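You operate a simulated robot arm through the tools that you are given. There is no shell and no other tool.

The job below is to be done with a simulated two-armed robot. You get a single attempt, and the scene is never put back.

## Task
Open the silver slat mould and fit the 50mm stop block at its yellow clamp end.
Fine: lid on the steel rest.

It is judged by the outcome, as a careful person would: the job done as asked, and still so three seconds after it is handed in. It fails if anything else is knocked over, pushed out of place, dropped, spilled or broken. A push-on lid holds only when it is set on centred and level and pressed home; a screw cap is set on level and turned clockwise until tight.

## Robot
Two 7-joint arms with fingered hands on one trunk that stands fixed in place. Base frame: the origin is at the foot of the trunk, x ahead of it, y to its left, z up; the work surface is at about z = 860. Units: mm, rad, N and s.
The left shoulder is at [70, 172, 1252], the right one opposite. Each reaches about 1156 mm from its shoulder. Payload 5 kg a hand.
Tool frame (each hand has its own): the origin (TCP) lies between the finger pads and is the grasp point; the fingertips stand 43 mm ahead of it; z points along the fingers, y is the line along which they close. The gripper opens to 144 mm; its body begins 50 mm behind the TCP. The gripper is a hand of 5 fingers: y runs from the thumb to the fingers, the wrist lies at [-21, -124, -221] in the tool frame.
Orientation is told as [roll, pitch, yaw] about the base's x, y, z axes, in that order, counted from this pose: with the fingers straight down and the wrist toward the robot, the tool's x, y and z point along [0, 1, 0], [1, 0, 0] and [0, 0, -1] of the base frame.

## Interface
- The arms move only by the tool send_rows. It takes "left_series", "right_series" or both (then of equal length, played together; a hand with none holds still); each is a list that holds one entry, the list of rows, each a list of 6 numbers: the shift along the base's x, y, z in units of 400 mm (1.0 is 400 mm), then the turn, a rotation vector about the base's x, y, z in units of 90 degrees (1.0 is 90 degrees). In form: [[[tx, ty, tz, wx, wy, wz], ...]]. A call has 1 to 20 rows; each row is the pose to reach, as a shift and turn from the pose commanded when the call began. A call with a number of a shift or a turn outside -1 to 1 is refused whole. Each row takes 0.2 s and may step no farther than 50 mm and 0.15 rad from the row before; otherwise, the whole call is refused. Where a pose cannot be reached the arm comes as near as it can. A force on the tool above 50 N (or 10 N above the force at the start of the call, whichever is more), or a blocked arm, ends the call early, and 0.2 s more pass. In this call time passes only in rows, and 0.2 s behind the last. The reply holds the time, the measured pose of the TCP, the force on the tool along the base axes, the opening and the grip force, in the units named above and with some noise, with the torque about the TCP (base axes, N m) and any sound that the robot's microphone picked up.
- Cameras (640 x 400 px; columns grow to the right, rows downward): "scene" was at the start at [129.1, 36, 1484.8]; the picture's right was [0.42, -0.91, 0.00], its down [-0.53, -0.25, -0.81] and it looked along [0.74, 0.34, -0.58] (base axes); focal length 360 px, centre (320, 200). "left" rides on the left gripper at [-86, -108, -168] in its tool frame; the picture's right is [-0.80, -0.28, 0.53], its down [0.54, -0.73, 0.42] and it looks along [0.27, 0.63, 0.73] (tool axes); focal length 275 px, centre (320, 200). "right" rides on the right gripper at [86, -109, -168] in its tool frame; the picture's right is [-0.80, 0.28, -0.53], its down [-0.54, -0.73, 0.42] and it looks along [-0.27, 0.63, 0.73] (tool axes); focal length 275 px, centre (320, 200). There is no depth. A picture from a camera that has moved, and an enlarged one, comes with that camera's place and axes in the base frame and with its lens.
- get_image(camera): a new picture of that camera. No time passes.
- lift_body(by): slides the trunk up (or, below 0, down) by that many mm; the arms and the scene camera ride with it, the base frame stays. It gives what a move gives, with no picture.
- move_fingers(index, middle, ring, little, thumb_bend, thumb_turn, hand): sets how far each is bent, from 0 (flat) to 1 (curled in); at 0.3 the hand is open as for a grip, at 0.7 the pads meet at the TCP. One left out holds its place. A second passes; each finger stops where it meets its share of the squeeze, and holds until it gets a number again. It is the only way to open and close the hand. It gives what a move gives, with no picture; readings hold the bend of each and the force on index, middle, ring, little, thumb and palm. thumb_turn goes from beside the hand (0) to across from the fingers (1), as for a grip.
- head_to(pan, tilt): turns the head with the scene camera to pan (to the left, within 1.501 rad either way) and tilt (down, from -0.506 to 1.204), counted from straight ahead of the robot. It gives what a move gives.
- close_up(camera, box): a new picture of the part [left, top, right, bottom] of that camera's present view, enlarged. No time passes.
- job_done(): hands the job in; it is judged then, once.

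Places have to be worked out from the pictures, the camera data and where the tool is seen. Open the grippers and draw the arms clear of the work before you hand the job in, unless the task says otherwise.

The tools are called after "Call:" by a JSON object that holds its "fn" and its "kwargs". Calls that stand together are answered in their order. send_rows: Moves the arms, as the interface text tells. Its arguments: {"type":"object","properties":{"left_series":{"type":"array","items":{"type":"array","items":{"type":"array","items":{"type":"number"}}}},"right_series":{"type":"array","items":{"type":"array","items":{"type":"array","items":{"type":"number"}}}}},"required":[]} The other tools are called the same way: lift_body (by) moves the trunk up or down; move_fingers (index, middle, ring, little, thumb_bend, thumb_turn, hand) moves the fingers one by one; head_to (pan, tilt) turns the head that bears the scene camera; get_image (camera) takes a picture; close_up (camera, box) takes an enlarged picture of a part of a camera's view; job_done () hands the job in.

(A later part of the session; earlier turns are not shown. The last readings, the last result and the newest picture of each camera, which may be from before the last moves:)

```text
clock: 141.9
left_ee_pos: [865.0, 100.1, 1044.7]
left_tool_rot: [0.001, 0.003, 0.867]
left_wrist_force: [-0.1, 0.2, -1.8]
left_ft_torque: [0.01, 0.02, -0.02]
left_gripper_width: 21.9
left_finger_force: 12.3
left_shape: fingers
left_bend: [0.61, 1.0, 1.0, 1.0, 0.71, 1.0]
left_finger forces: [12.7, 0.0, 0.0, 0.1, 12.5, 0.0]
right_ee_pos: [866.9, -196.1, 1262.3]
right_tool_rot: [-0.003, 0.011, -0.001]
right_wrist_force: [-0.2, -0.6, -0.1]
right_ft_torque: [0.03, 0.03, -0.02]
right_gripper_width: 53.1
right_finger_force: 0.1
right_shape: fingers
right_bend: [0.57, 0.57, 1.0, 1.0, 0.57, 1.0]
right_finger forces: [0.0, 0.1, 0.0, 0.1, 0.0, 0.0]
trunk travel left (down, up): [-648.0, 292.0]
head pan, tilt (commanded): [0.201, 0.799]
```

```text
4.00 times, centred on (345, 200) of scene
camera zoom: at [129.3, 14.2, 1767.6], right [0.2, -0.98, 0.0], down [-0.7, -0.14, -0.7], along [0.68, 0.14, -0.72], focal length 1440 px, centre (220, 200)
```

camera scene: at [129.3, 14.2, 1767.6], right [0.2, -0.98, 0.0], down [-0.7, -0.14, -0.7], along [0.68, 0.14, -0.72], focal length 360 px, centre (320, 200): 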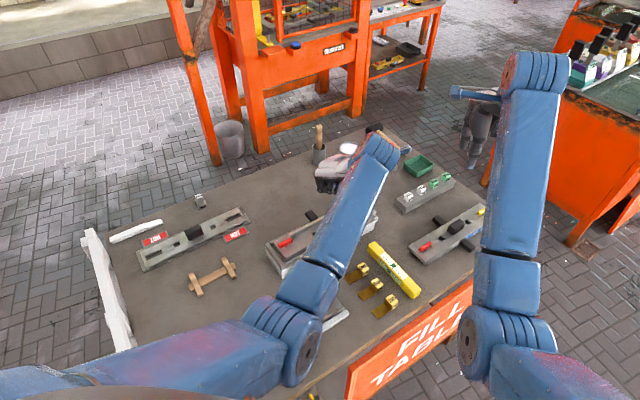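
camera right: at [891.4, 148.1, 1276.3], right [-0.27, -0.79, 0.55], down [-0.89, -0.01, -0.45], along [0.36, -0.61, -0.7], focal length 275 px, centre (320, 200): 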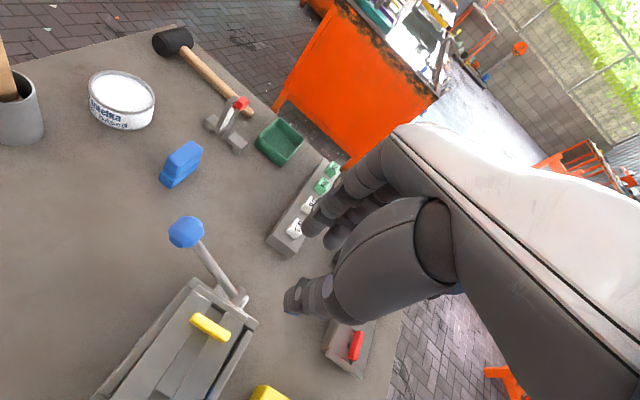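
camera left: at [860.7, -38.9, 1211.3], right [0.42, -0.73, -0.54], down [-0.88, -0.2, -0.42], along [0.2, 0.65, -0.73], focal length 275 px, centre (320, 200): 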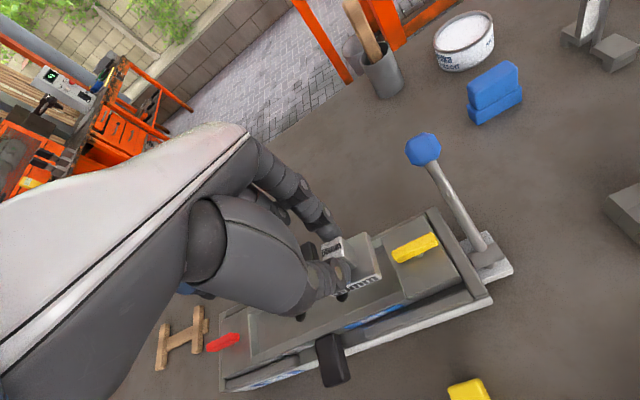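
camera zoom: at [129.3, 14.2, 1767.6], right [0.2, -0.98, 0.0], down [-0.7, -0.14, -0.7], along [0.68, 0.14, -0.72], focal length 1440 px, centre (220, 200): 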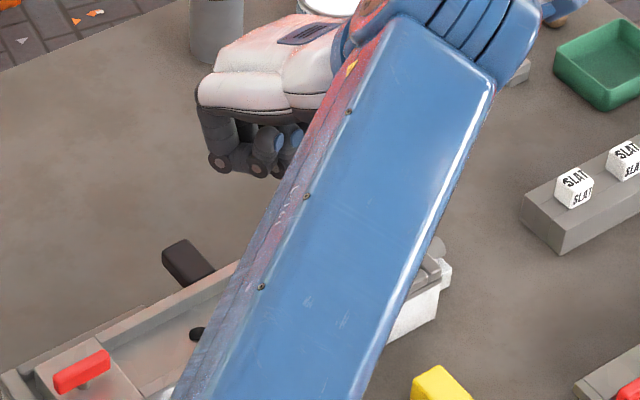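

Block and cavity are parallel within 1°; the block should go 3 mm away from the end wall and 3 mm toward +n for centring. I apply that and lower until the block's underside is just above the mould's rim.

Call:
{"fn": "send_rows", "kwargs": {"left_series": [[[-0.001, 0.005, -0.02, 0, 0, 0], [-0.001, 0.0105, -0.05, 0, 0, 0], [-0.001, 0.0105, -0.08, 0, 0, 0], [-0.001, 0.0105, -0.1, 0, 0, 0]]]}}

Call:
{"fn": "close_up", "kwargs": {"camera": "left", "box": [290, 190, 490, 350]}}

```text
clock: 142.9
left_ee_pos: [864.5, 108.9, 1005.4]
left_tool_rot: [0.002, -0.004, 0.866]
left_wrist_force: [0.7, -0.2, 4.3]
left_ft_torque: [0.1, -0.18, -0.03]
left_gripper_width: 22.0
left_finger_force: 13.6
left_shape: fingers
left_bend: [0.61, 1.0, 1.0, 1.0, 0.7, 1.0]
left_finger forces: [13.5, 0.1, 0.1, 0.0, 13.4, 0.0]
right_ee_pos: [866.1, -196.6, 1262.9]
right_tool_rot: [-0.005, 0.008, 0.0]
right_wrist_force: [0.4, 0.6, 0.4]
right_ft_torque: [-0.01, -0.03, 0.05]
right_gripper_width: 52.8
right_finger_force: 0.1
right_shape: fingers
right_bend: [0.57, 0.57, 1.0, 1.0, 0.57, 1.0]
right_finger forces: [0.0, 0.0, 0.0, 0.0, 0.0, 0.1]
trunk travel left (down, up): [-648.0, 292.0]
head pan, tilt (commanded): [0.201, 0.799]
```

```text
2.50 times, centred on (390, 270) of left
camera zoom: at [859.9, -31.2, 1171.6], right [0.42, -0.73, -0.54], down [-0.88, -0.2, -0.42], along [0.2, 0.65, -0.73], focal length 688 px, centre (145, 25)
```

zoom: 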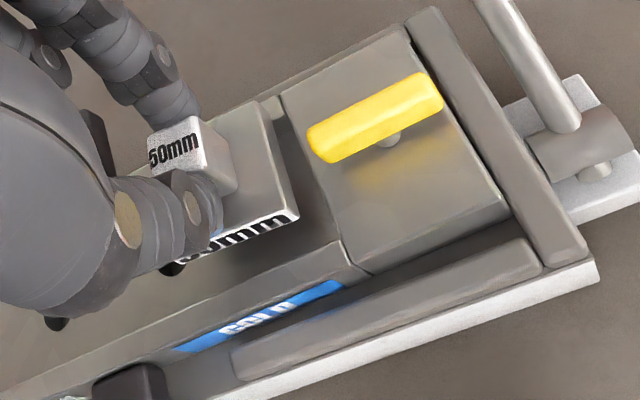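

A slight contact (≈+6 N): the block's far edge met the far wall, which the picture confirms — it is about 5 mm too far toward +n. I raise 8 mm and look at the true pose first.

Call:
{"fn": "send_rows", "kwargs": {"left_series": [[[0, 0, 0.02, 0, 0, 0], [0, 0, 0.02, 0, 0, 0]]]}}

Call:
{"fn": "close_up", "kwargs": {"camera": "left", "box": [290, 190, 490, 350]}}

Call:
{"fn": "get_image", "kwargs": {"camera": "scene"}}

```text
clock: 143.5
left_ee_pos: [863.3, 114.6, 1011.4]
left_tool_rot: [0.009, -0.004, 0.87]
left_wrist_force: [0.1, -0.5, -0.8]
left_ft_torque: [0.02, 0.0, 0.0]
left_gripper_width: 22.2
left_finger_force: 12.6
left_shape: fingers
left_bend: [0.61, 1.0, 1.0, 1.0, 0.71, 1.0]
left_finger forces: [13.1, 0.0, 0.0, 0.0, 12.7, 0.1]
right_ee_pos: [865.5, -196.6, 1263.5]
right_tool_rot: [-0.005, 0.008, -0.002]
right_wrist_force: [0.4, -0.1, -0.6]
right_ft_torque: [-0.01, -0.01, 0.05]
right_gripper_width: 52.8
right_finger_force: 0.1
right_shape: fingers
right_bend: [0.57, 0.57, 1.0, 1.0, 0.57, 1.0]
right_finger forces: [0.0, 0.0, 0.1, 0.0, 0.0, 0.0]
trunk travel left (down, up): [-648.0, 292.0]
head pan, tilt (commanded): [0.201, 0.799]
```

```text
2.50 times, centred on (390, 270) of left
camera zoom: at [860.9, -26.5, 1176.8], right [0.42, -0.73, -0.54], down [-0.88, -0.2, -0.42], along [0.2, 0.66, -0.73], focal length 688 px, centre (145, 25)
```

zoom: 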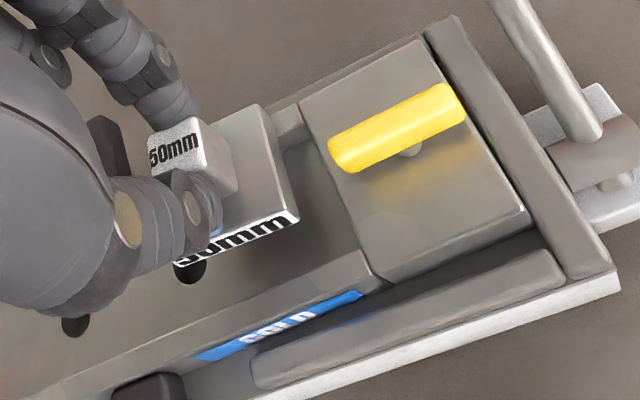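

```text
taken
camera scene: at [128.3, 14.7, 1767.7], right [0.2, -0.98, 0.0], down [-0.7, -0.14, -0.7], along [0.68, 0.14, -0.72], focal length 360 px, centre (320, 200)
```

scene: 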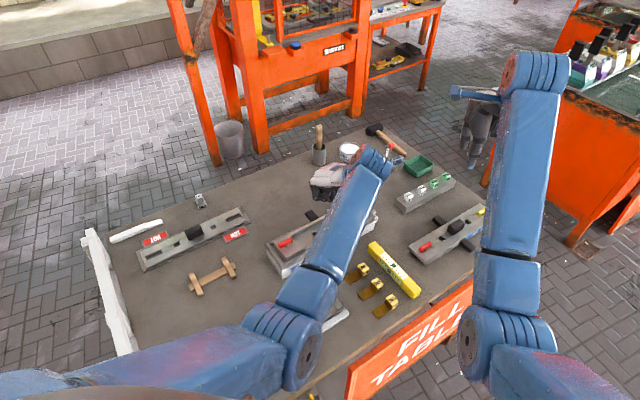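

The pose has crept 10 mm off in y because the arm is close to its limit at this yaw. I test whether it still responds to a correcting shift.

Call:
{"fn": "send_rows", "kwargs": {"left_series": [[[0.004, -0.03, 0.005, 0, 0, 0]]]}}

Call:
{"fn": "close_up", "kwargs": {"camera": "left", "box": [290, 190, 490, 350]}}

```text
clock: 143.9
left_ee_pos: [864.4, 113.3, 1009.1]
left_tool_rot: [0.019, -0.012, 0.877]
left_wrist_force: [0.6, 0.0, -1.5]
left_ft_torque: [0.02, 0.05, 0.02]
left_gripper_width: 22.2
left_finger_force: 12.8
left_shape: fingers
left_bend: [0.61, 1.0, 1.0, 1.0, 0.71, 1.0]
left_finger forces: [13.0, 0.1, 0.0, 0.0, 12.8, 0.1]
right_ee_pos: [867.3, -195.0, 1261.4]
right_tool_rot: [-0.004, 0.011, -0.001]
right_wrist_force: [0.7, 0.1, -0.6]
right_ft_torque: [-0.01, 0.0, 0.01]
right_gripper_width: 52.7
right_finger_force: 0.0
right_shape: fingers
right_bend: [0.57, 0.57, 1.0, 1.0, 0.57, 1.0]
right_finger forces: [0.0, 0.1, 0.0, 0.0, 0.0, 0.0]
trunk travel left (down, up): [-648.0, 292.0]
head pan, tilt (commanded): [0.201, 0.799]
```

```text
2.50 times, centred on (390, 270) of left
camera zoom: at [864.5, -29.2, 1173.6], right [0.43, -0.72, -0.55], down [-0.88, -0.2, -0.42], along [0.19, 0.67, -0.72], focal length 688 px, centre (145, 25)
```

zoom: 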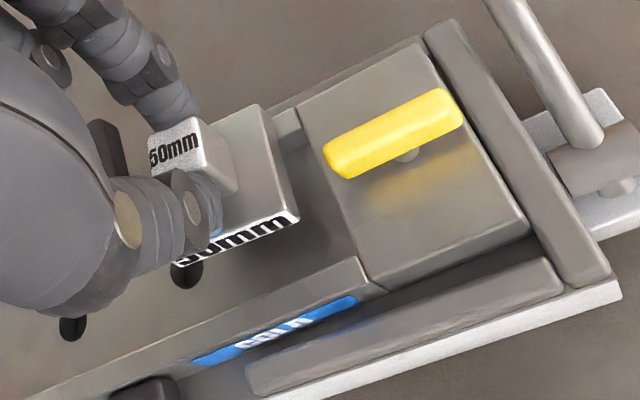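

At this limit it no longer follows. I retreat the way that resets the elbow, and will then combine the last part of the rotation with the insertion so only a few rows are spent at the high yaw.

Call:
{"fn": "send_rows", "kwargs": {"left_series": [[[0, 0.02, 0.08, 0, 0, -0.04], [-0.03, 0.08, 0.15, -0.004, -0.001, -0.1], [-0.08, 0.17, 0.19, -0.008, -0.002, -0.16], [-0.13, 0.26, 0.23, -0.012, -0.004, -0.23], [-0.19, 0.35, 0.26, -0.0136, -0.0044, -0.3], [-0.25, 0.44, 0.29, -0.0136, -0.0044, -0.37], [-0.3, 0.53, 0.31, -0.0136, -0.0044, -0.44], [-0.35, 0.62, 0.335, -0.0136, -0.0044, -0.51], [-0.39, 0.7, 0.35, -0.0136, -0.0044, -0.558], [-0.41, 0.7625, 0.3575, -0.0136, -0.0044, -0.558]]]}}

Call:
{"fn": "get_image", "kwargs": {"camera": "scene"}}

```text
clock: 146.1
left_ee_pos: [700.3, 397.6, 1157.9]
left_tool_rot: [-0.022, 0.006, -0.014]
left_wrist_force: [-0.1, -0.2, -1.4]
left_ft_torque: [-0.06, 0.02, -0.02]
left_gripper_width: 22.2
left_finger_force: 12.8
left_shape: fingers
left_bend: [0.61, 1.0, 1.0, 1.0, 0.71, 1.0]
left_finger forces: [12.8, 0.0, 0.0, 0.0, 12.6, 0.0]
right_ee_pos: [865.5, -193.9, 1262.3]
right_tool_rot: [-0.008, 0.01, -0.004]
right_wrist_force: [1.3, 0.1, 0.1]
right_ft_torque: [-0.03, 0.0, 0.01]
right_gripper_width: 52.8
right_finger_force: 0.1
right_shape: fingers
right_bend: [0.57, 0.57, 1.0, 1.0, 0.57, 1.0]
right_finger forces: [0.0, 0.1, 0.1, 0.0, 0.0, 0.1]
trunk travel left (down, up): [-648.0, 292.0]
head pan, tilt (commanded): [0.201, 0.799]
```

```text
taken
camera scene: at [128.6, 16.5, 1767.7], right [0.2, -0.98, 0.0], down [-0.7, -0.14, -0.7], along [0.68, 0.14, -0.72], focal length 360 px, centre (320, 200)
```

scene: 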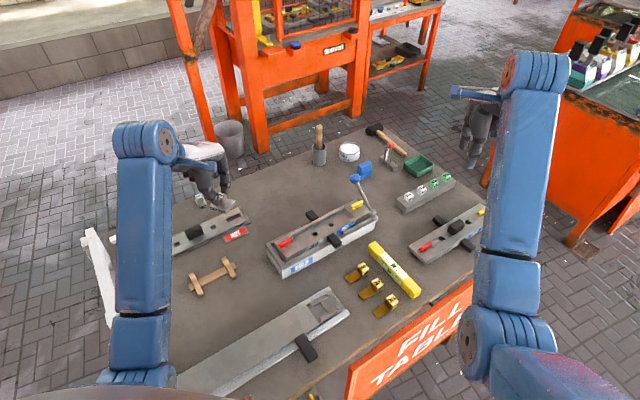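

Call:
{"fn": "send_rows", "kwargs": {"left_series": [[[0.046, -0.084, -0.01, 0.005, -0.001, -0.05], [0.092, -0.168, -0.04, 0.01, -0.002, -0.1], [0.138, -0.252, -0.07, 0.014, -0.004, -0.15], [0.184, -0.336, -0.1, 0.014, -0.004, -0.2], [0.23, -0.42, -0.13, 0.014, -0.004, -0.25], [0.276, -0.504, -0.17, 0.014, -0.004, -0.3], [0.322, -0.588, -0.2, 0.014, -0.004, -0.35], [0.368, -0.672, -0.24, 0.014, -0.004, -0.4], [0.41, -0.75, -0.27, 0.014, -0.004, -0.437]]]}}

Call:
{"fn": "send_rows", "kwargs": {"left_series": [[[0, 0, -0.01, 0, 0, 0.08], [0, 0, -0.02, 0, 0, 0.16], [0, 0, -0.025, 0, 0, 0.24], [0, 0, -0.025, 0, 0, 0.32], [0, 0, -0.025, 0, 0, 0.4], [0, 0, -0.025, 0, 0, 0.48], [0, 0, -0.025, 0, 0, 0.56], [0, 0, -0.025, 0, 0, 0.64], [0, 0, -0.025, 0, 0, 0.72], [0, 0, -0.025, 0, 0, 0.8]]]}}

Call:
{"fn": "close_up", "kwargs": {"camera": "left", "box": [290, 190, 490, 350]}}

```text
clock: 148.1
left_ee_pos: [865.3, 95.9, 1047.8]
left_tool_rot: [0.001, 0.008, -0.699]
left_wrist_force: [0.4, 1.2, -1.2]
left_ft_torque: [-0.02, 0.03, -0.02]
left_gripper_width: 21.5
left_finger_force: 12.4
left_shape: fingers
left_bend: [0.61, 1.0, 1.0, 1.0, 0.71, 1.0]
left_finger forces: [12.6, 0.0, 0.0, 0.1, 12.5, 0.0]
right_ee_pos: [867.8, -197.5, 1262.8]
right_tool_rot: [-0.007, 0.012, -0.001]
right_wrist_force: [-0.2, -0.6, -0.5]
right_ft_torque: [0.04, 0.03, 0.0]
right_gripper_width: 52.7
right_finger_force: 0.0
right_shape: fingers
right_bend: [0.57, 0.57, 1.0, 1.0, 0.57, 1.0]
right_finger forces: [0.1, 0.0, 0.0, 0.0, 0.0, 0.1]
trunk travel left (down, up): [-648.0, 292.0]
head pan, tilt (commanded): [0.201, 0.799]
```

```text
clock: 150.3
left_ee_pos: [864.9, 97.0, 1039.1]
left_tool_rot: [0.004, 0.005, 0.561]
left_wrist_force: [0.4, -0.1, -1.5]
left_ft_torque: [0.03, -0.02, 0.01]
left_gripper_width: 22.1
left_finger_force: 12.8
left_shape: fingers
left_bend: [0.61, 1.0, 1.0, 1.0, 0.71, 1.0]
left_finger forces: [12.7, 0.0, 0.1, 0.0, 12.5, 0.1]
right_ee_pos: [867.2, -196.6, 1261.3]
right_tool_rot: [-0.004, 0.009, -0.002]
right_wrist_force: [0.3, -0.6, -0.7]
right_ft_torque: [0.04, 0.01, -0.01]
right_gripper_width: 53.2
right_finger_force: 0.1
right_shape: fingers
right_bend: [0.57, 0.57, 1.0, 1.0, 0.57, 1.0]
right_finger forces: [0.0, 0.1, 0.1, 0.1, 0.0, 0.0]
trunk travel left (down, up): [-648.0, 292.0]
head pan, tilt (commanded): [0.201, 0.799]
```

```text
2.50 times, centred on (390, 270) of left
camera zoom: at [821.0, -33.5, 1206.8], right [0.18, -0.83, -0.54], down [-0.91, 0.07, -0.42], along [0.38, 0.56, -0.73], focal length 688 px, centre (145, 25)
```

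zoom: 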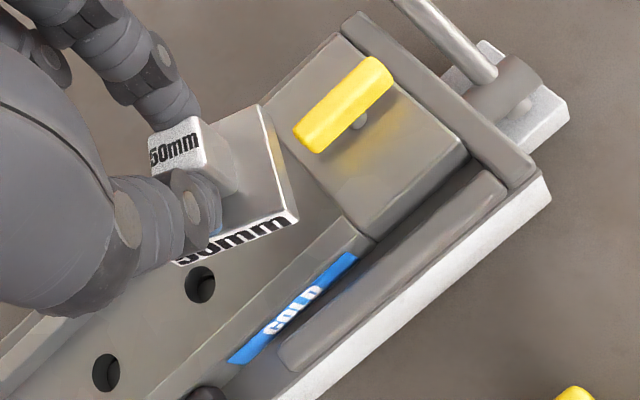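

Exact tracking here. From this view the end wall's middle is near [891.5,76], so the final TCP should be about [865,99] at yaw 0.86. I rotate the rest while lowering to just above the rim, then check.

Call:
{"fn": "send_rows", "kwargs": {"left_series": [[[0, 0.001, -0.02, 0, 0, 0.064], [0, 0.001, -0.045, 0, 0, 0.128], [0, 0, -0.07, 0, 0, 0.19]]]}}

Call:
{"fn": "close_up", "kwargs": {"camera": "left", "box": [290, 190, 490, 350]}}

```text
clock: 151.1
left_ee_pos: [865.4, 97.6, 1012.0]
left_tool_rot: [0.003, 0.004, 0.858]
left_wrist_force: [0.9, 0.5, -1.5]
left_ft_torque: [-0.04, 0.02, 0.01]
left_gripper_width: 21.7
left_finger_force: 12.4
left_shape: fingers
left_bend: [0.61, 1.0, 1.0, 1.0, 0.71, 1.0]
left_finger forces: [12.7, 0.0, 0.0, 0.1, 12.5, 0.0]
right_ee_pos: [866.8, -196.9, 1261.7]
right_tool_rot: [-0.005, 0.01, -0.002]
right_wrist_force: [-0.1, -0.9, 0.1]
right_ft_torque: [0.0, 0.0, -0.01]
right_gripper_width: 53.0
right_finger_force: 0.1
right_shape: fingers
right_bend: [0.57, 0.57, 1.0, 1.0, 0.57, 1.0]
right_finger forces: [0.0, 0.0, 0.1, 0.0, 0.0, 0.0]
trunk travel left (down, up): [-648.0, 292.0]
head pan, tilt (commanded): [0.201, 0.799]
```

```text
2.50 times, centred on (390, 270) of left
camera zoom: at [862.2, -41.8, 1179.3], right [0.41, -0.74, -0.53], down [-0.89, -0.2, -0.42], along [0.2, 0.65, -0.73], focal length 688 px, centre (145, 25)
```

zoom: 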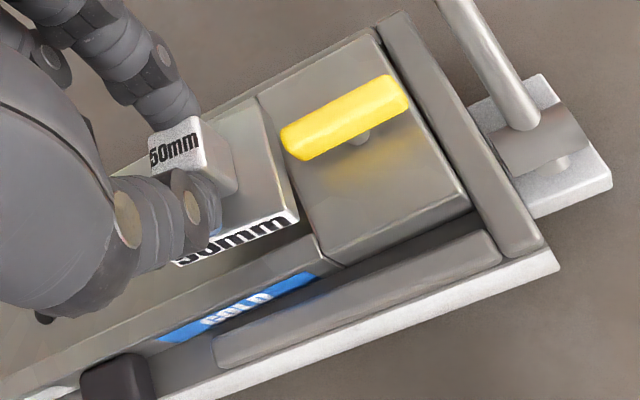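

Call:
{"fn": "close_up", "kwargs": {"camera": "left", "box": [320, 200, 420, 310]}}

Call:
{"fn": "get_image", "kwargs": {"camera": "scene"}}

```text
3.64 times, centred on (370, 255) of left
camera zoom: at [862.2, -41.8, 1179.3], right [0.41, -0.74, -0.53], down [-0.89, -0.2, -0.42], along [0.2, 0.65, -0.73], focal length 1001 px, centre (138, 0)
```

zoom: 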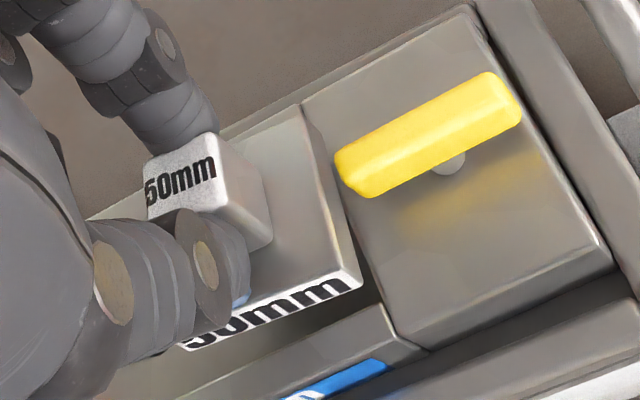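

```text
taken
camera scene: at [129.5, 14.6, 1767.6], right [0.2, -0.98, 0.0], down [-0.7, -0.14, -0.7], along [0.68, 0.14, -0.72], focal length 360 px, centre (320, 200)
```

scene: 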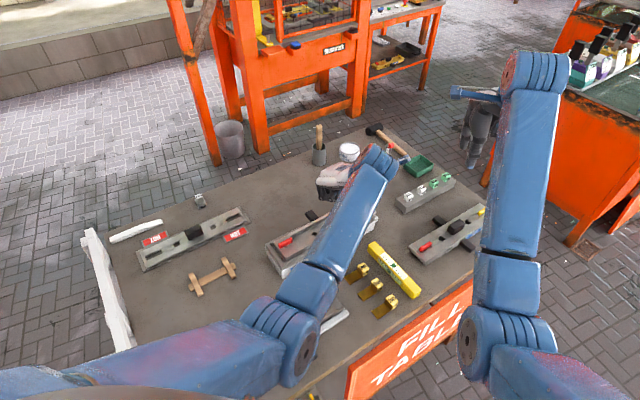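

Rechecking with the end block's outer edge, block and mould are parallel within about 1–2°, centred, with 2–4 mm to the end wall. I lower into the cavity in short steps, pre-compensating the slow drift.

Call:
{"fn": "send_rows", "kwargs": {"left_series": [[[0, -0.003, -0.02, 0, 0, 0], [0, -0.005, -0.032, 0, 0, 0]]]}}

Call:
{"fn": "close_up", "kwargs": {"camera": "left", "box": [320, 200, 420, 310]}}

```text
clock: 151.7
left_ee_pos: [864.8, 95.7, 999.9]
left_tool_rot: [0.0, 0.006, 0.855]
left_wrist_force: [-3.5, 1.6, 7.6]
left_ft_torque: [0.08, -0.14, 0.05]
left_gripper_width: 21.7
left_finger_force: 14.3
left_shape: fingers
left_bend: [0.62, 1.0, 1.0, 1.0, 0.7, 1.0]
left_finger forces: [13.6, 0.0, 0.0, 0.0, 15.2, 0.0]
right_ee_pos: [865.3, -195.9, 1263.6]
right_tool_rot: [-0.004, 0.008, -0.002]
right_wrist_force: [0.2, 0.2, -0.8]
right_ft_torque: [0.01, -0.01, -0.01]
right_gripper_width: 53.1
right_finger_force: 0.0
right_shape: fingers
right_bend: [0.57, 0.57, 1.0, 1.0, 0.57, 1.0]
right_finger forces: [0.0, 0.0, 0.0, 0.0, 0.1, 0.0]
trunk travel left (down, up): [-648.0, 292.0]
head pan, tilt (commanded): [0.201, 0.799]
```

```text
3.64 times, centred on (370, 255) of left
camera zoom: at [859.7, -43.6, 1168.3], right [0.41, -0.74, -0.53], down [-0.89, -0.19, -0.42], along [0.21, 0.65, -0.73], focal length 1001 px, centre (138, 0)
```

zoom: 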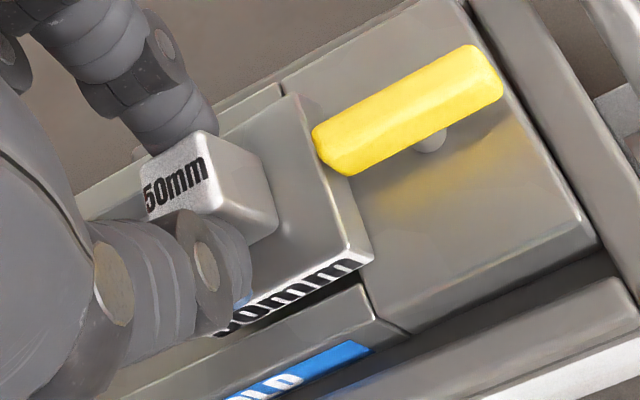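

The block's near corner touched the end block's edge and it turned slightly in the grip. I raise 6 mm, shift 4 mm away from the end wall, turn -4° to match, and look.

Call:
{"fn": "send_rows", "kwargs": {"left_series": [[[-0.004, 0.004, 0.015, 0, 0, -0.02], [-0.008, 0.006, 0.018, 0, 0, -0.04]]]}}

Call:
{"fn": "close_up", "kwargs": {"camera": "left", "box": [320, 200, 420, 310]}}

Call:
{"fn": "close_up", "kwargs": {"camera": "left", "box": [290, 190, 490, 350]}}

```text
clock: 152.3
left_ee_pos: [861.8, 99.2, 1005.8]
left_tool_rot: [0.002, 0.005, 0.796]
left_wrist_force: [0.7, 0.0, -0.6]
left_ft_torque: [0.04, 0.01, -0.01]
left_gripper_width: 22.0
left_finger_force: 12.9
left_shape: fingers
left_bend: [0.61, 1.0, 1.0, 1.0, 0.71, 1.0]
left_finger forces: [12.8, 0.0, 0.1, 0.1, 12.5, 0.1]
right_ee_pos: [866.5, -196.1, 1261.8]
right_tool_rot: [-0.006, 0.01, -0.002]
right_wrist_force: [0.0, -0.4, -0.3]
right_ft_torque: [0.02, 0.0, -0.02]
right_gripper_width: 53.1
right_finger_force: 0.0
right_shape: fingers
right_bend: [0.57, 0.57, 1.0, 1.0, 0.57, 1.0]
right_finger forces: [0.1, 0.0, 0.1, 0.0, 0.0, 0.0]
trunk travel left (down, up): [-648.0, 292.0]
head pan, tilt (commanded): [0.201, 0.799]
```

```text
3.64 times, centred on (370, 255) of left
camera zoom: at [848.7, -39.2, 1172.9], right [0.37, -0.76, -0.53], down [-0.9, -0.14, -0.42], along [0.24, 0.63, -0.73], focal length 1001 px, centre (138, 0)
```

zoom: 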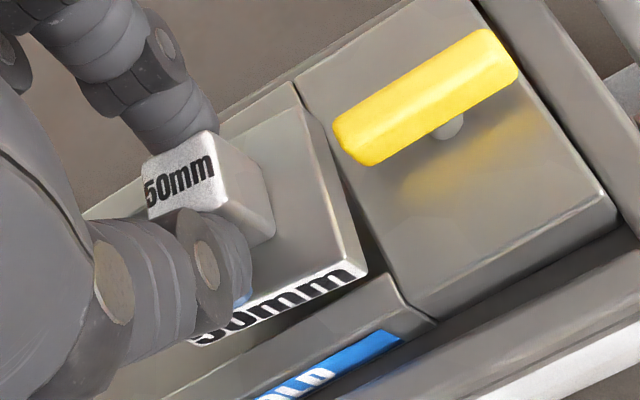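

```text
2.50 times, centred on (390, 270) of left
camera zoom: at [848.7, -39.2, 1172.9], right [0.37, -0.76, -0.53], down [-0.9, -0.14, -0.42], along [0.24, 0.63, -0.73], focal length 688 px, centre (145, 25)
```

zoom: 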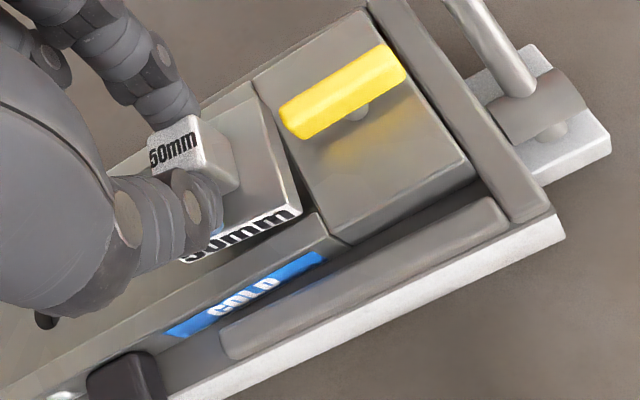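

To judge whether the block hangs level I need another viewpoint, so I turn the parked right hand (its camera) toward the mould.

Call:
{"fn": "send_rows", "kwargs": {"right_series": [[[0, 0, 0, 0, 0, 0.085], [0, 0, 0, 0, 0, 0.17], [0, 0, 0, 0, 0, 0.255], [0, 0, 0, 0, 0, 0.34], [0, 0, 0, 0, 0, 0.425], [0, 0, 0, 0, 0, 0.51], [0, 0, 0, 0, 0, 0.595]]]}}

Call:
{"fn": "get_image", "kwargs": {"camera": "right"}}

```text
clock: 153.9
left_ee_pos: [862.7, 97.9, 1004.6]
left_tool_rot: [0.004, 0.005, 0.793]
left_wrist_force: [0.2, 0.8, -1.3]
left_ft_torque: [0.03, 0.02, -0.02]
left_gripper_width: 21.8
left_finger_force: 12.4
left_shape: fingers
left_bend: [0.61, 1.0, 1.0, 1.0, 0.71, 1.0]
left_finger forces: [12.7, 0.0, 0.0, 0.0, 12.6, 0.1]
right_ee_pos: [866.3, -196.0, 1261.5]
right_tool_rot: [-0.006, 0.008, 0.934]
right_wrist_force: [0.1, 0.2, -0.4]
right_ft_torque: [0.03, 0.01, 0.0]
right_gripper_width: 53.2
right_finger_force: 0.0
right_shape: fingers
right_bend: [0.57, 0.57, 1.0, 1.0, 0.57, 1.0]
right_finger forces: [0.0, 0.1, 0.0, 0.0, 0.0, 0.1]
trunk travel left (down, up): [-648.0, 292.0]
head pan, tilt (commanded): [0.201, 0.799]
```

```text
taken
camera right: at [732.1, -229.8, 1431.1], right [0.81, -0.24, 0.54], down [0.0, -0.91, -0.41], along [0.59, 0.34, -0.74], focal length 275 px, centre (320, 200)
```

right: 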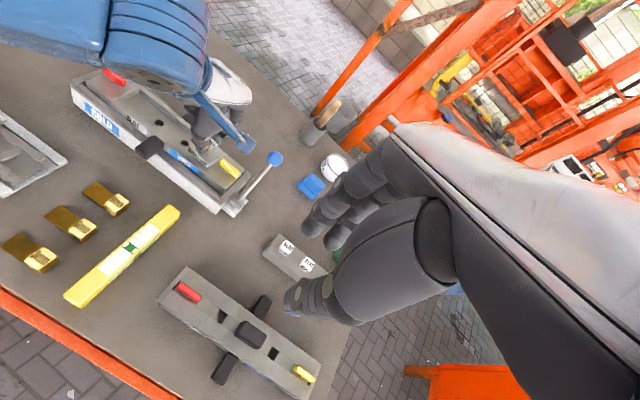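

The right camera sees the mould well. I zoom in on the block over the cavity.

Call:
{"fn": "close_up", "kwargs": {"camera": "right", "box": [170, 110, 260, 220]}}

Call:
{"fn": "close_up", "kwargs": {"camera": "right", "box": [60, 50, 260, 220]}}

```text
3.64 times, centred on (215, 165) of right
camera zoom: at [732.1, -229.8, 1431.1], right [0.81, -0.24, 0.54], down [0.0, -0.91, -0.41], along [0.59, 0.34, -0.74], focal length 1001 px, centre (702, 327)
```

zoom: 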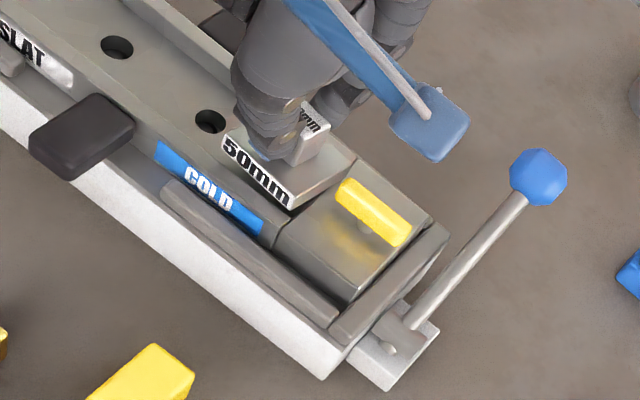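

```text
2.35 times, centred on (160, 135) of right
camera zoom: at [732.1, -229.8, 1431.1], right [0.81, -0.24, 0.54], down [0.0, -0.91, -0.41], along [0.59, 0.34, -0.74], focal length 648 px, centre (696, 353)
```

zoom: 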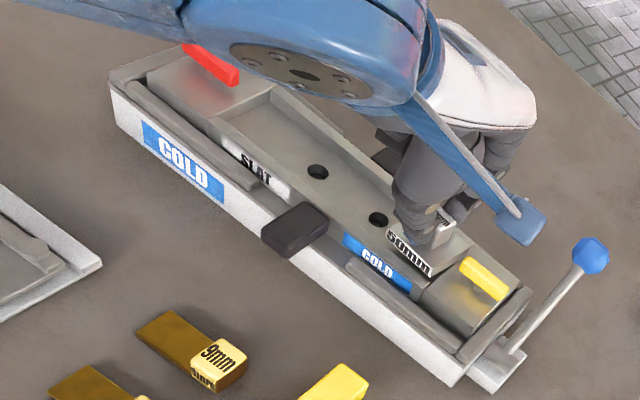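

From this side I see the block is about 4.5° clockwise of the mould at the present yaw, so the earlier 0.86–0.88 was right; the first touch was just the end wall. I restore the yaw, keep clear of the end wall by ≈5 mm, and lower gently.

Call:
{"fn": "send_rows", "kwargs": {"left_series": [[[-0.004, 0.001, 0, 0, 0, 0.03], [-0.006, 0.001, -0.01, 0, 0, 0.052]]]}}

Call:
{"fn": "close_up", "kwargs": {"camera": "right", "box": [180, 120, 250, 200]}}

Call:
{"fn": "close_up", "kwargs": {"camera": "left", "box": [320, 200, 420, 310]}}

```text
clock: 154.5
left_ee_pos: [859.7, 110.4, 998.5]
left_tool_rot: [0.011, -0.001, 0.883]
left_wrist_force: [-4.7, -6.2, 3.1]
left_ft_torque: [-0.35, 0.26, -0.02]
left_gripper_width: 22.0
left_finger_force: 14.9
left_shape: fingers
left_bend: [0.62, 1.0, 1.0, 1.0, 0.71, 0.99]
left_finger forces: [10.5, 0.1, 0.1, 0.0, 18.8, 0.0]
right_ee_pos: [865.1, -197.3, 1262.1]
right_tool_rot: [-0.003, 0.009, 0.932]
right_wrist_force: [-0.4, -0.2, 0.6]
right_ft_torque: [0.02, 0.01, -0.02]
right_gripper_width: 53.0
right_finger_force: 0.1
right_shape: fingers
right_bend: [0.57, 0.57, 1.0, 1.0, 0.57, 1.0]
right_finger forces: [0.0, 0.0, 0.0, 0.0, 0.1, 0.0]
trunk travel left (down, up): [-648.0, 292.0]
head pan, tilt (commanded): [0.201, 0.799]
```

```text
5.00 times, centred on (215, 160) of right
camera zoom: at [730.5, -230.9, 1432.1], right [0.81, -0.24, 0.54], down [0.0, -0.91, -0.41], along [0.59, 0.34, -0.74], focal length 1376 px, centre (845, 400)
```

zoom: 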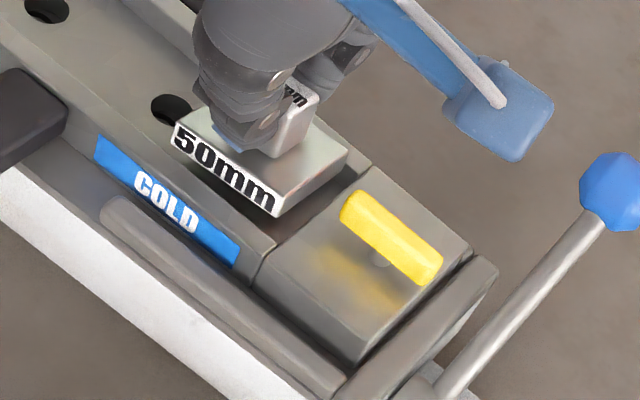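

```text
3.64 times, centred on (370, 255) of left
camera zoom: at [859.1, -30.5, 1165.2], right [0.43, -0.72, -0.54], down [-0.88, -0.21, -0.42], along [0.19, 0.66, -0.73], focal length 1001 px, centre (138, 0)
```

zoom: 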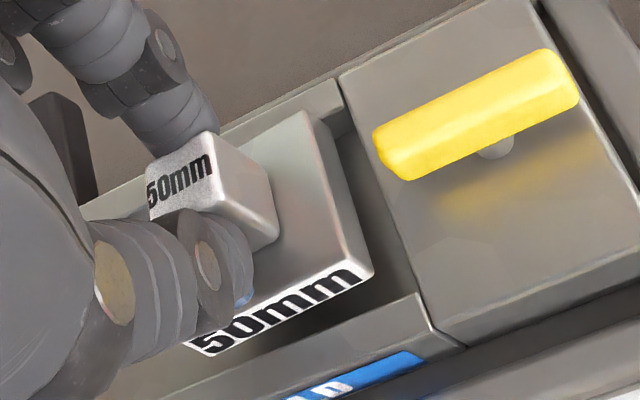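

The picture shows the block parallel and apparently just entering the cavity, pressed sideways against the far wall by the drift (forces mainly lateral). I relieve the wrist limit with a small back-turn and lower a little more.

Call:
{"fn": "send_rows", "kwargs": {"left_series": [[[0, -0.004, -0.008, 0, 0, -0.025]]]}}

Call:
{"fn": "close_up", "kwargs": {"camera": "right", "box": [180, 120, 250, 200]}}

Call:
{"fn": "close_up", "kwargs": {"camera": "left", "box": [320, 200, 420, 310]}}

```text
clock: 154.9
left_ee_pos: [864.1, 109.9, 1001.9]
left_tool_rot: [0.005, -0.005, 0.848]
left_wrist_force: [-8.3, -4.6, 0.8]
left_ft_torque: [-0.35, 0.48, 0.03]
left_gripper_width: 22.2
left_finger_force: 16.1
left_shape: fingers
left_bend: [0.62, 1.0, 1.0, 1.0, 0.71, 1.0]
left_finger forces: [11.4, 0.0, 0.0, 0.0, 20.4, 0.0]
right_ee_pos: [864.6, -196.0, 1262.6]
right_tool_rot: [-0.006, 0.007, 0.931]
right_wrist_force: [0.3, 0.1, -0.1]
right_ft_torque: [-0.04, 0.0, -0.01]
right_gripper_width: 53.0
right_finger_force: 0.0
right_shape: fingers
right_bend: [0.57, 0.57, 1.0, 1.0, 0.57, 1.0]
right_finger forces: [0.0, 0.1, 0.0, 0.0, 0.0, 0.0]
trunk travel left (down, up): [-648.0, 292.0]
head pan, tilt (commanded): [0.201, 0.799]
```

```text
5.00 times, centred on (215, 160) of right
camera zoom: at [730.4, -229.4, 1432.3], right [0.81, -0.24, 0.54], down [0.0, -0.91, -0.41], along [0.59, 0.34, -0.74], focal length 1376 px, centre (845, 400)
```

zoom: 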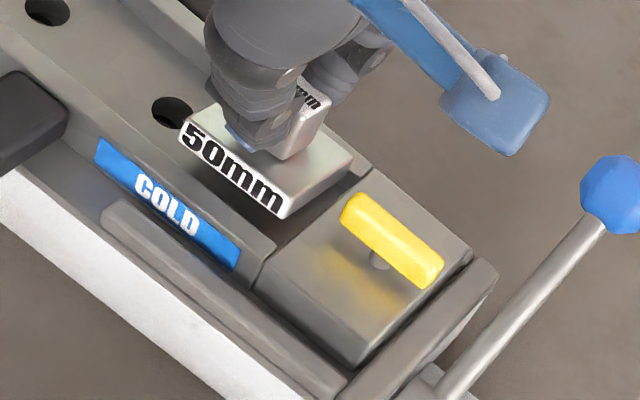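

```text
3.64 times, centred on (370, 255) of left
camera zoom: at [857.2, -29.9, 1168.4], right [0.41, -0.74, -0.54], down [-0.89, -0.18, -0.42], along [0.22, 0.65, -0.73], focal length 1001 px, centre (138, 0)
```

zoom: 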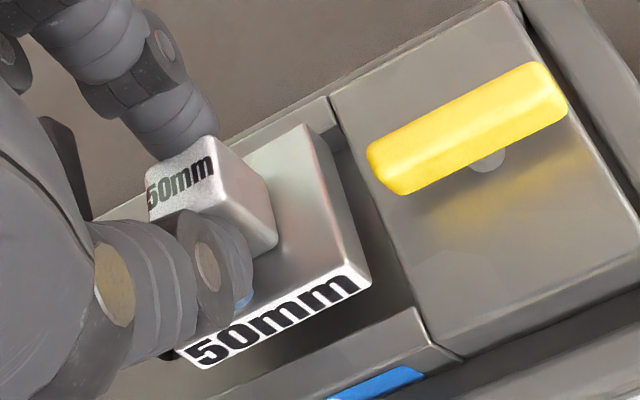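

The block's lower far edge is inside the far wall, but the arm's drift presses it that way and tilts it. I ease the yaw back a bit more so the arm can follow again, and command a position a few mm toward -n.

Call:
{"fn": "send_rows", "kwargs": {"left_series": [[[0.003, 0.011, 0.008, 0, 0, -0.04]]]}}

Call:
{"fn": "close_up", "kwargs": {"camera": "right", "box": [180, 120, 250, 200]}}

Call:
{"fn": "close_up", "kwargs": {"camera": "left", "box": [320, 200, 420, 310]}}

```text
clock: 155.3
left_ee_pos: [867.9, 109.4, 1008.9]
left_tool_rot: [-0.002, -0.006, 0.781]
left_wrist_force: [-2.8, -2.8, -0.4]
left_ft_torque: [-0.16, 0.21, 0.04]
left_gripper_width: 22.4
left_finger_force: 14.2
left_shape: fingers
left_bend: [0.62, 1.0, 1.0, 1.0, 0.71, 0.99]
left_finger forces: [12.7, 0.1, 0.0, 0.1, 16.7, 0.0]
right_ee_pos: [865.4, -195.0, 1262.5]
right_tool_rot: [-0.007, 0.01, 0.932]
right_wrist_force: [-0.2, -0.7, 0.5]
right_ft_torque: [-0.01, -0.01, 0.01]
right_gripper_width: 52.8
right_finger_force: 0.0
right_shape: fingers
right_bend: [0.57, 0.57, 1.0, 1.0, 0.57, 1.0]
right_finger forces: [0.0, 0.0, 0.1, 0.1, 0.1, 0.1]
trunk travel left (down, up): [-648.0, 292.0]
head pan, tilt (commanded): [0.201, 0.799]
```

```text
5.00 times, centred on (215, 160) of right
camera zoom: at [731.1, -229.2, 1432.0], right [0.81, -0.24, 0.54], down [0.0, -0.91, -0.41], along [0.59, 0.34, -0.74], focal length 1376 px, centre (845, 400)
```

zoom: 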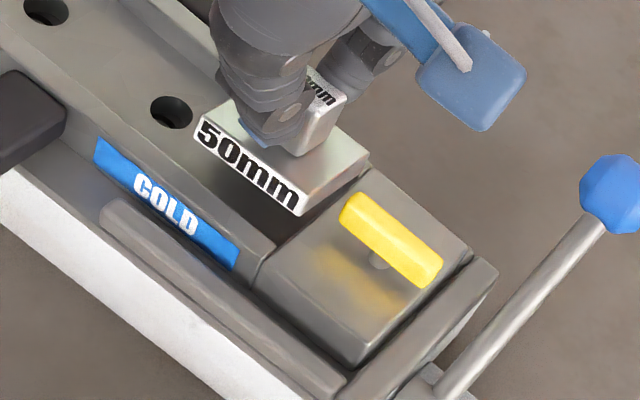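

```text
3.64 times, centred on (370, 255) of left
camera zoom: at [850.2, -29.8, 1175.7], right [0.36, -0.76, -0.53], down [-0.9, -0.12, -0.43], along [0.26, 0.63, -0.73], focal length 1001 px, centre (138, 0)
```

zoom: 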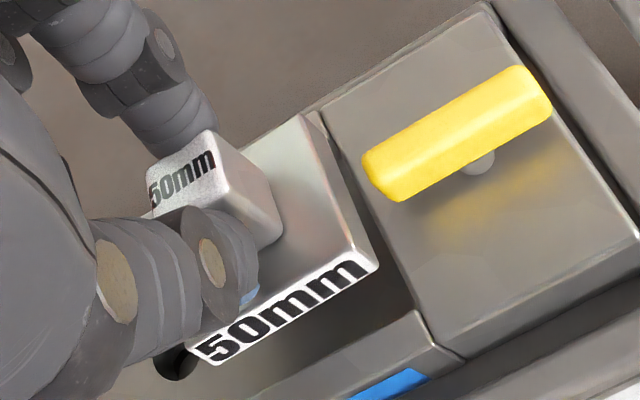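

The arm keeps drifting in this orientation, so I change plan: set the block down on the free bench behind the mould, regrip it at yaw -45° where this arm tracks well, and insert it that way. First I lift away.

Call:
{"fn": "send_rows", "kwargs": {"left_series": [[[0, 0.01, 0.06, 0, 0, -0.02], [0, 0.04, 0.13, 0, 0, -0.05], [0.02, 0.12, 0.15, 0, 0, -0.08], [0.04, 0.22, 0.15, 0, 0, -0.1], [0.06, 0.32, 0.15, 0, 0, -0.115], [0.08, 0.42, 0.15, 0, 0, -0.115]]]}}

Call:
{"fn": "get_image", "kwargs": {"camera": "right"}}

Call:
{"fn": "get_image", "kwargs": {"camera": "left"}}

```text
clock: 156.7
left_ee_pos: [893.9, 267.3, 1061.5]
left_tool_rot: [0.002, 0.009, 0.592]
left_wrist_force: [0.7, -0.2, -1.5]
left_ft_torque: [0.06, -0.01, -0.03]
left_gripper_width: 22.3
left_finger_force: 13.0
left_shape: fingers
left_bend: [0.61, 1.0, 1.0, 1.0, 0.71, 1.0]
left_finger forces: [12.8, 0.1, 0.0, 0.0, 12.5, 0.0]
right_ee_pos: [865.8, -195.6, 1262.2]
right_tool_rot: [-0.006, 0.011, 0.933]
right_wrist_force: [0.5, -0.1, -0.5]
right_ft_torque: [0.0, 0.01, -0.01]
right_gripper_width: 53.0
right_finger_force: 0.2
right_shape: fingers
right_bend: [0.57, 0.57, 1.0, 1.0, 0.57, 1.0]
right_finger forces: [0.0, 0.0, 0.0, 0.0, 0.1, 0.0]
trunk travel left (down, up): [-648.0, 292.0]
head pan, tilt (commanded): [0.201, 0.799]
```

```text
taken
camera right: at [731.9, -227.9, 1431.8], right [0.81, -0.24, 0.54], down [0.0, -0.91, -0.41], along [0.59, 0.34, -0.74], focal length 275 px, centre (320, 200)
```

right: 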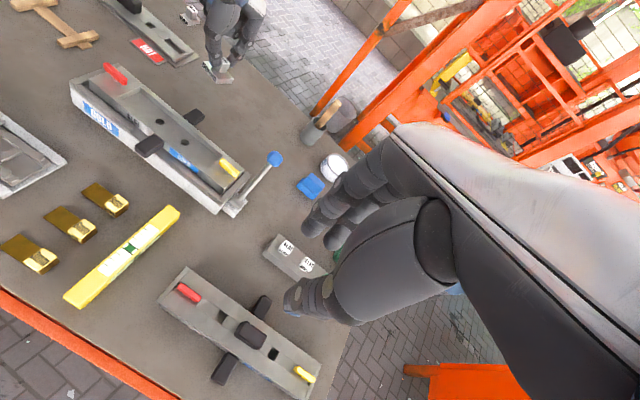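

```text
taken
camera left: at [853.3, 135.8, 1228.7], right [0.2, -0.82, -0.53], down [-0.91, 0.04, -0.42], along [0.37, 0.57, -0.74], focal length 275 px, centre (320, 200)
```

left: 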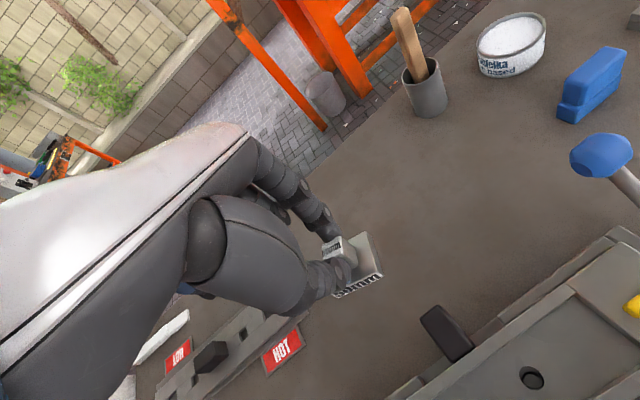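

The block is still held and the mould looks undisturbed. I take a sharp look at the cavity from the right camera, then set the block down here on the bench.

Call:
{"fn": "close_up", "kwargs": {"camera": "right", "box": [60, 50, 260, 220]}}

Call:
{"fn": "close_up", "kwargs": {"camera": "right", "box": [160, 110, 260, 220]}}

Call:
{"fn": "send_rows", "kwargs": {"left_series": [[[0.01, 0.01, -0.08, 0, 0, 0], [0.015, 0.015, -0.17, 0, 0, 0], [0.015, 0.015, -0.25, 0, 0, 0], [0.015, 0.015, -0.3, 0, 0, 0]]]}}

```text
2.35 times, centred on (160, 135) of right
camera zoom: at [731.9, -227.9, 1431.8], right [0.81, -0.24, 0.54], down [0.0, -0.91, -0.41], along [0.59, 0.34, -0.74], focal length 648 px, centre (696, 353)
```

zoom: 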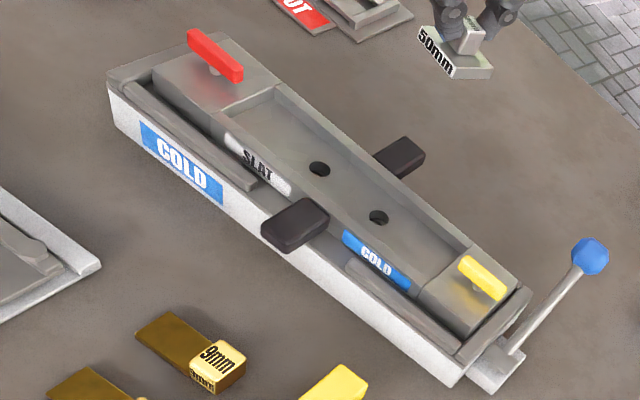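

```text
3.64 times, centred on (210, 165) of right
camera zoom: at [731.9, -227.9, 1431.8], right [0.81, -0.24, 0.54], down [0.0, -0.91, -0.41], along [0.59, 0.34, -0.74], focal length 1001 px, centre (720, 327)
```

zoom: 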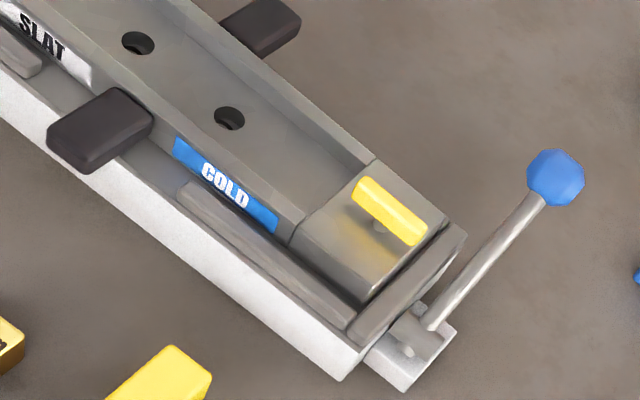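

```text
clock: 157.7
left_ee_pos: [898.9, 274.2, 943.0]
left_tool_rot: [0.001, 0.008, 0.594]
left_wrist_force: [0.5, 0.5, -1.1]
left_ft_torque: [0.04, 0.01, -0.01]
left_gripper_width: 22.0
left_finger_force: 12.7
left_shape: fingers
left_bend: [0.61, 1.0, 1.0, 1.0, 0.71, 1.0]
left_finger forces: [12.6, 0.0, 0.0, 0.0, 12.4, 0.0]
right_ee_pos: [866.0, -196.3, 1261.8]
right_tool_rot: [-0.005, 0.01, 0.933]
right_wrist_force: [0.5, -0.3, -0.9]
right_ft_torque: [0.03, 0.01, -0.03]
right_gripper_width: 52.9
right_finger_force: 0.0
right_shape: fingers
right_bend: [0.57, 0.57, 1.0, 1.0, 0.57, 1.0]
right_finger forces: [0.1, 0.0, 0.1, 0.0, 0.1, 0.0]
trunk travel left (down, up): [-648.0, 292.0]
head pan, tilt (commanded): [0.201, 0.799]
```

Call:
{"fn": "send_rows", "kwargs": {"left_series": [[[0, 0, -0.015, 0, 0, 0], [0, 0, -0.028, 0, 0, 0]]]}}

Call:
{"fn": "close_up", "kwargs": {"camera": "right", "box": [190, 20, 270, 100]}}

Call:
{"fn": "close_up", "kwargs": {"camera": "left", "box": [290, 190, 430, 310]}}

```text
clock: 158.3
left_ee_pos: [899.7, 275.0, 931.5]
left_tool_rot: [0.002, 0.006, 0.596]
left_wrist_force: [0.5, -0.7, 0.4]
left_ft_torque: [0.01, -0.05, -0.02]
left_gripper_width: 22.0
left_finger_force: 12.3
left_shape: fingers
left_bend: [0.62, 1.0, 1.0, 1.0, 0.71, 1.0]
left_finger forces: [12.4, 0.0, 0.0, 0.0, 12.9, 0.1]
right_ee_pos: [865.9, -196.4, 1262.2]
right_tool_rot: [-0.004, 0.009, 0.933]
right_wrist_force: [0.4, -0.3, -0.4]
right_ft_torque: [0.03, 0.04, -0.02]
right_gripper_width: 53.1
right_finger_force: 0.0
right_shape: fingers
right_bend: [0.57, 0.57, 1.0, 1.0, 0.57, 1.0]
right_finger forces: [0.1, 0.1, 0.0, 0.0, 0.0, 0.1]
trunk travel left (down, up): [-648.0, 292.0]
head pan, tilt (commanded): [0.201, 0.799]
```

```text
5.00 times, centred on (230, 60) of right
camera zoom: at [731.5, -229.2, 1431.9], right [0.81, -0.24, 0.54], down [0.0, -0.91, -0.41], along [0.59, 0.34, -0.74], focal length 1376 px, centre (770, 900)
```

zoom: 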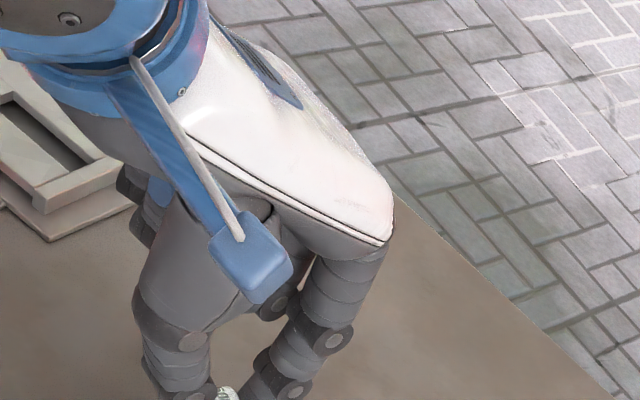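

```text
3.33 times, centred on (360, 250) of left
camera zoom: at [859.2, 142.8, 1099.3], right [0.21, -0.82, -0.53], down [-0.91, 0.04, -0.42], along [0.37, 0.57, -0.73], focal length 918 px, centre (187, 33)
```

zoom: 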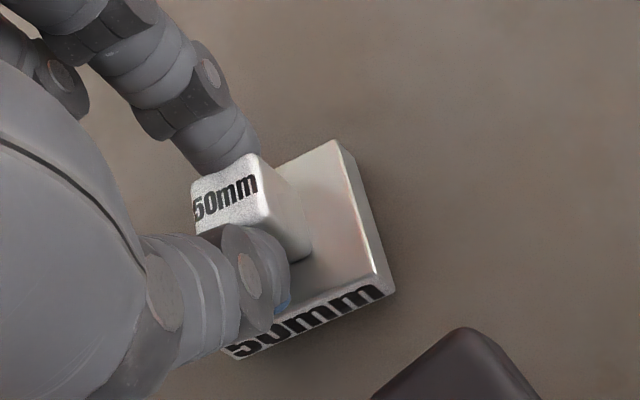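

The block is just touching the bench. I lower 2 mm more, release it and rise clear.

Call:
{"fn": "send_rows", "kwargs": {"left_series": [[[0, 0, -0.006, 0, 0, 0]]]}}

Call:
{"fn": "move_fingers", "kwargs": {"hand": "left", "index": 0.52, "thumb_bend": 0.52}}

Call:
{"fn": "send_rows", "kwargs": {"left_series": [[[0, 0, 0.05, 0, 0, 0], [0, 0, 0.13, 0, 0, 0], [-0.02, 0.02, 0.22, 0, 0, -0.06], [-0.04, 0.05, 0.3, 0, 0, -0.14]]]}}

Call:
{"fn": "get_image", "kwargs": {"camera": "left"}}

Call:
{"fn": "close_up", "kwargs": {"camera": "right", "box": [170, 20, 270, 120]}}

```text
clock: 158.7
left_ee_pos: [898.3, 274.3, 930.3]
left_tool_rot: [0.003, 0.004, 0.592]
left_wrist_force: [-0.7, -1.9, 7.0]
left_ft_torque: [0.02, -0.11, -0.02]
left_gripper_width: 21.9
left_finger_force: 14.1
left_shape: fingers
left_bend: [0.62, 1.0, 1.0, 1.0, 0.71, 1.0]
left_finger forces: [12.6, 0.0, 0.0, 0.0, 15.5, 0.0]
right_ee_pos: [864.7, -196.7, 1262.7]
right_tool_rot: [-0.004, 0.009, 0.932]
right_wrist_force: [-0.2, 0.4, -0.1]
right_ft_torque: [-0.02, 0.02, 0.0]
right_gripper_width: 53.0
right_finger_force: 0.0
right_shape: fingers
right_bend: [0.57, 0.57, 1.0, 1.0, 0.57, 1.0]
right_finger forces: [0.1, 0.1, 0.0, 0.0, 0.0, 0.1]
trunk travel left (down, up): [-648.0, 292.0]
head pan, tilt (commanded): [0.201, 0.799]
```

```text
clock: 159.7
left_ee_pos: [900.0, 275.2, 928.4]
left_tool_rot: [0.002, 0.007, 0.591]
left_wrist_force: [-0.6, 0.0, -0.4]
left_ft_torque: [0.02, 0.01, 0.0]
left_gripper_width: 70.9
left_finger_force: 0.1
left_shape: fingers
left_bend: [0.52, 1.0, 1.0, 1.0, 0.52, 0.98]
left_finger forces: [0.1, 0.0, 0.0, 0.1, 0.1, 0.1]
right_ee_pos: [865.4, -194.4, 1261.7]
right_tool_rot: [-0.006, 0.009, 0.933]
right_wrist_force: [0.6, 0.0, 0.2]
right_ft_torque: [0.0, 0.0, -0.01]
right_gripper_width: 52.8
right_finger_force: 0.1
right_shape: fingers
right_bend: [0.57, 0.57, 1.0, 1.0, 0.57, 1.0]
right_finger forces: [0.1, 0.0, 0.0, 0.0, 0.0, 0.0]
trunk travel left (down, up): [-648.0, 292.0]
head pan, tilt (commanded): [0.201, 0.799]
```

```text
clock: 160.7
left_ee_pos: [878.9, 295.2, 1050.9]
left_tool_rot: [0.001, 0.006, 0.37]
left_wrist_force: [0.3, 0.0, 0.0]
left_ft_torque: [0.02, -0.05, -0.03]
left_gripper_width: 71.2
left_finger_force: 0.0
left_shape: fingers
left_bend: [0.52, 1.0, 1.0, 1.0, 0.52, 0.97]
left_finger forces: [0.1, 0.0, 0.0, 0.0, 0.1, 0.1]
right_ee_pos: [864.2, -195.0, 1263.0]
right_tool_rot: [-0.007, 0.01, 0.93]
right_wrist_force: [-0.4, 0.5, -0.4]
right_ft_torque: [-0.03, -0.06, 0.02]
right_gripper_width: 53.0
right_finger_force: 0.0
right_shape: fingers
right_bend: [0.57, 0.57, 1.0, 1.0, 0.57, 1.0]
right_finger forces: [0.0, 0.0, 0.0, 0.0, 0.1, 0.0]
trunk travel left (down, up): [-648.0, 292.0]
head pan, tilt (commanded): [0.201, 0.799]
```

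```text
taken
camera left: at [811.6, 175.5, 1218.2], right [0.02, -0.85, -0.53], down [-0.88, 0.24, -0.42], along [0.48, 0.48, -0.74], focal length 275 px, centre (320, 200)
```

left: 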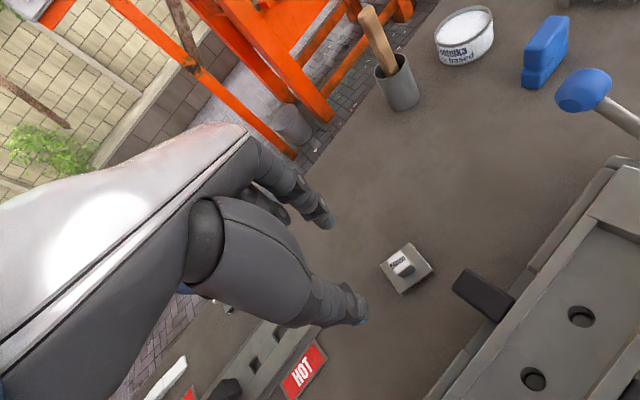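

```text
4.00 times, centred on (220, 70) of right
camera zoom: at [730.2, -227.7, 1432.7], right [0.81, -0.24, 0.54], down [0.0, -0.91, -0.41], along [0.59, 0.34, -0.74], focal length 1101 px, centre (720, 720)
```

zoom: 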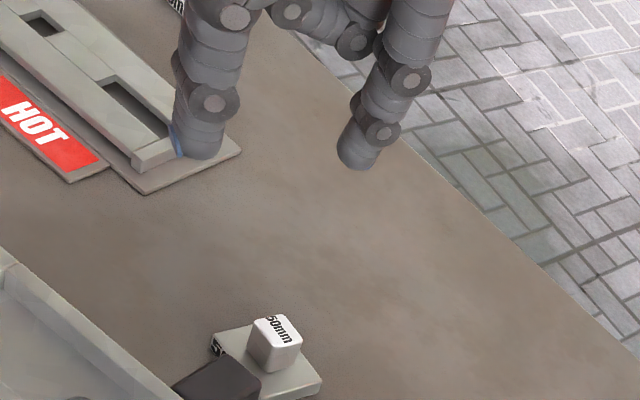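

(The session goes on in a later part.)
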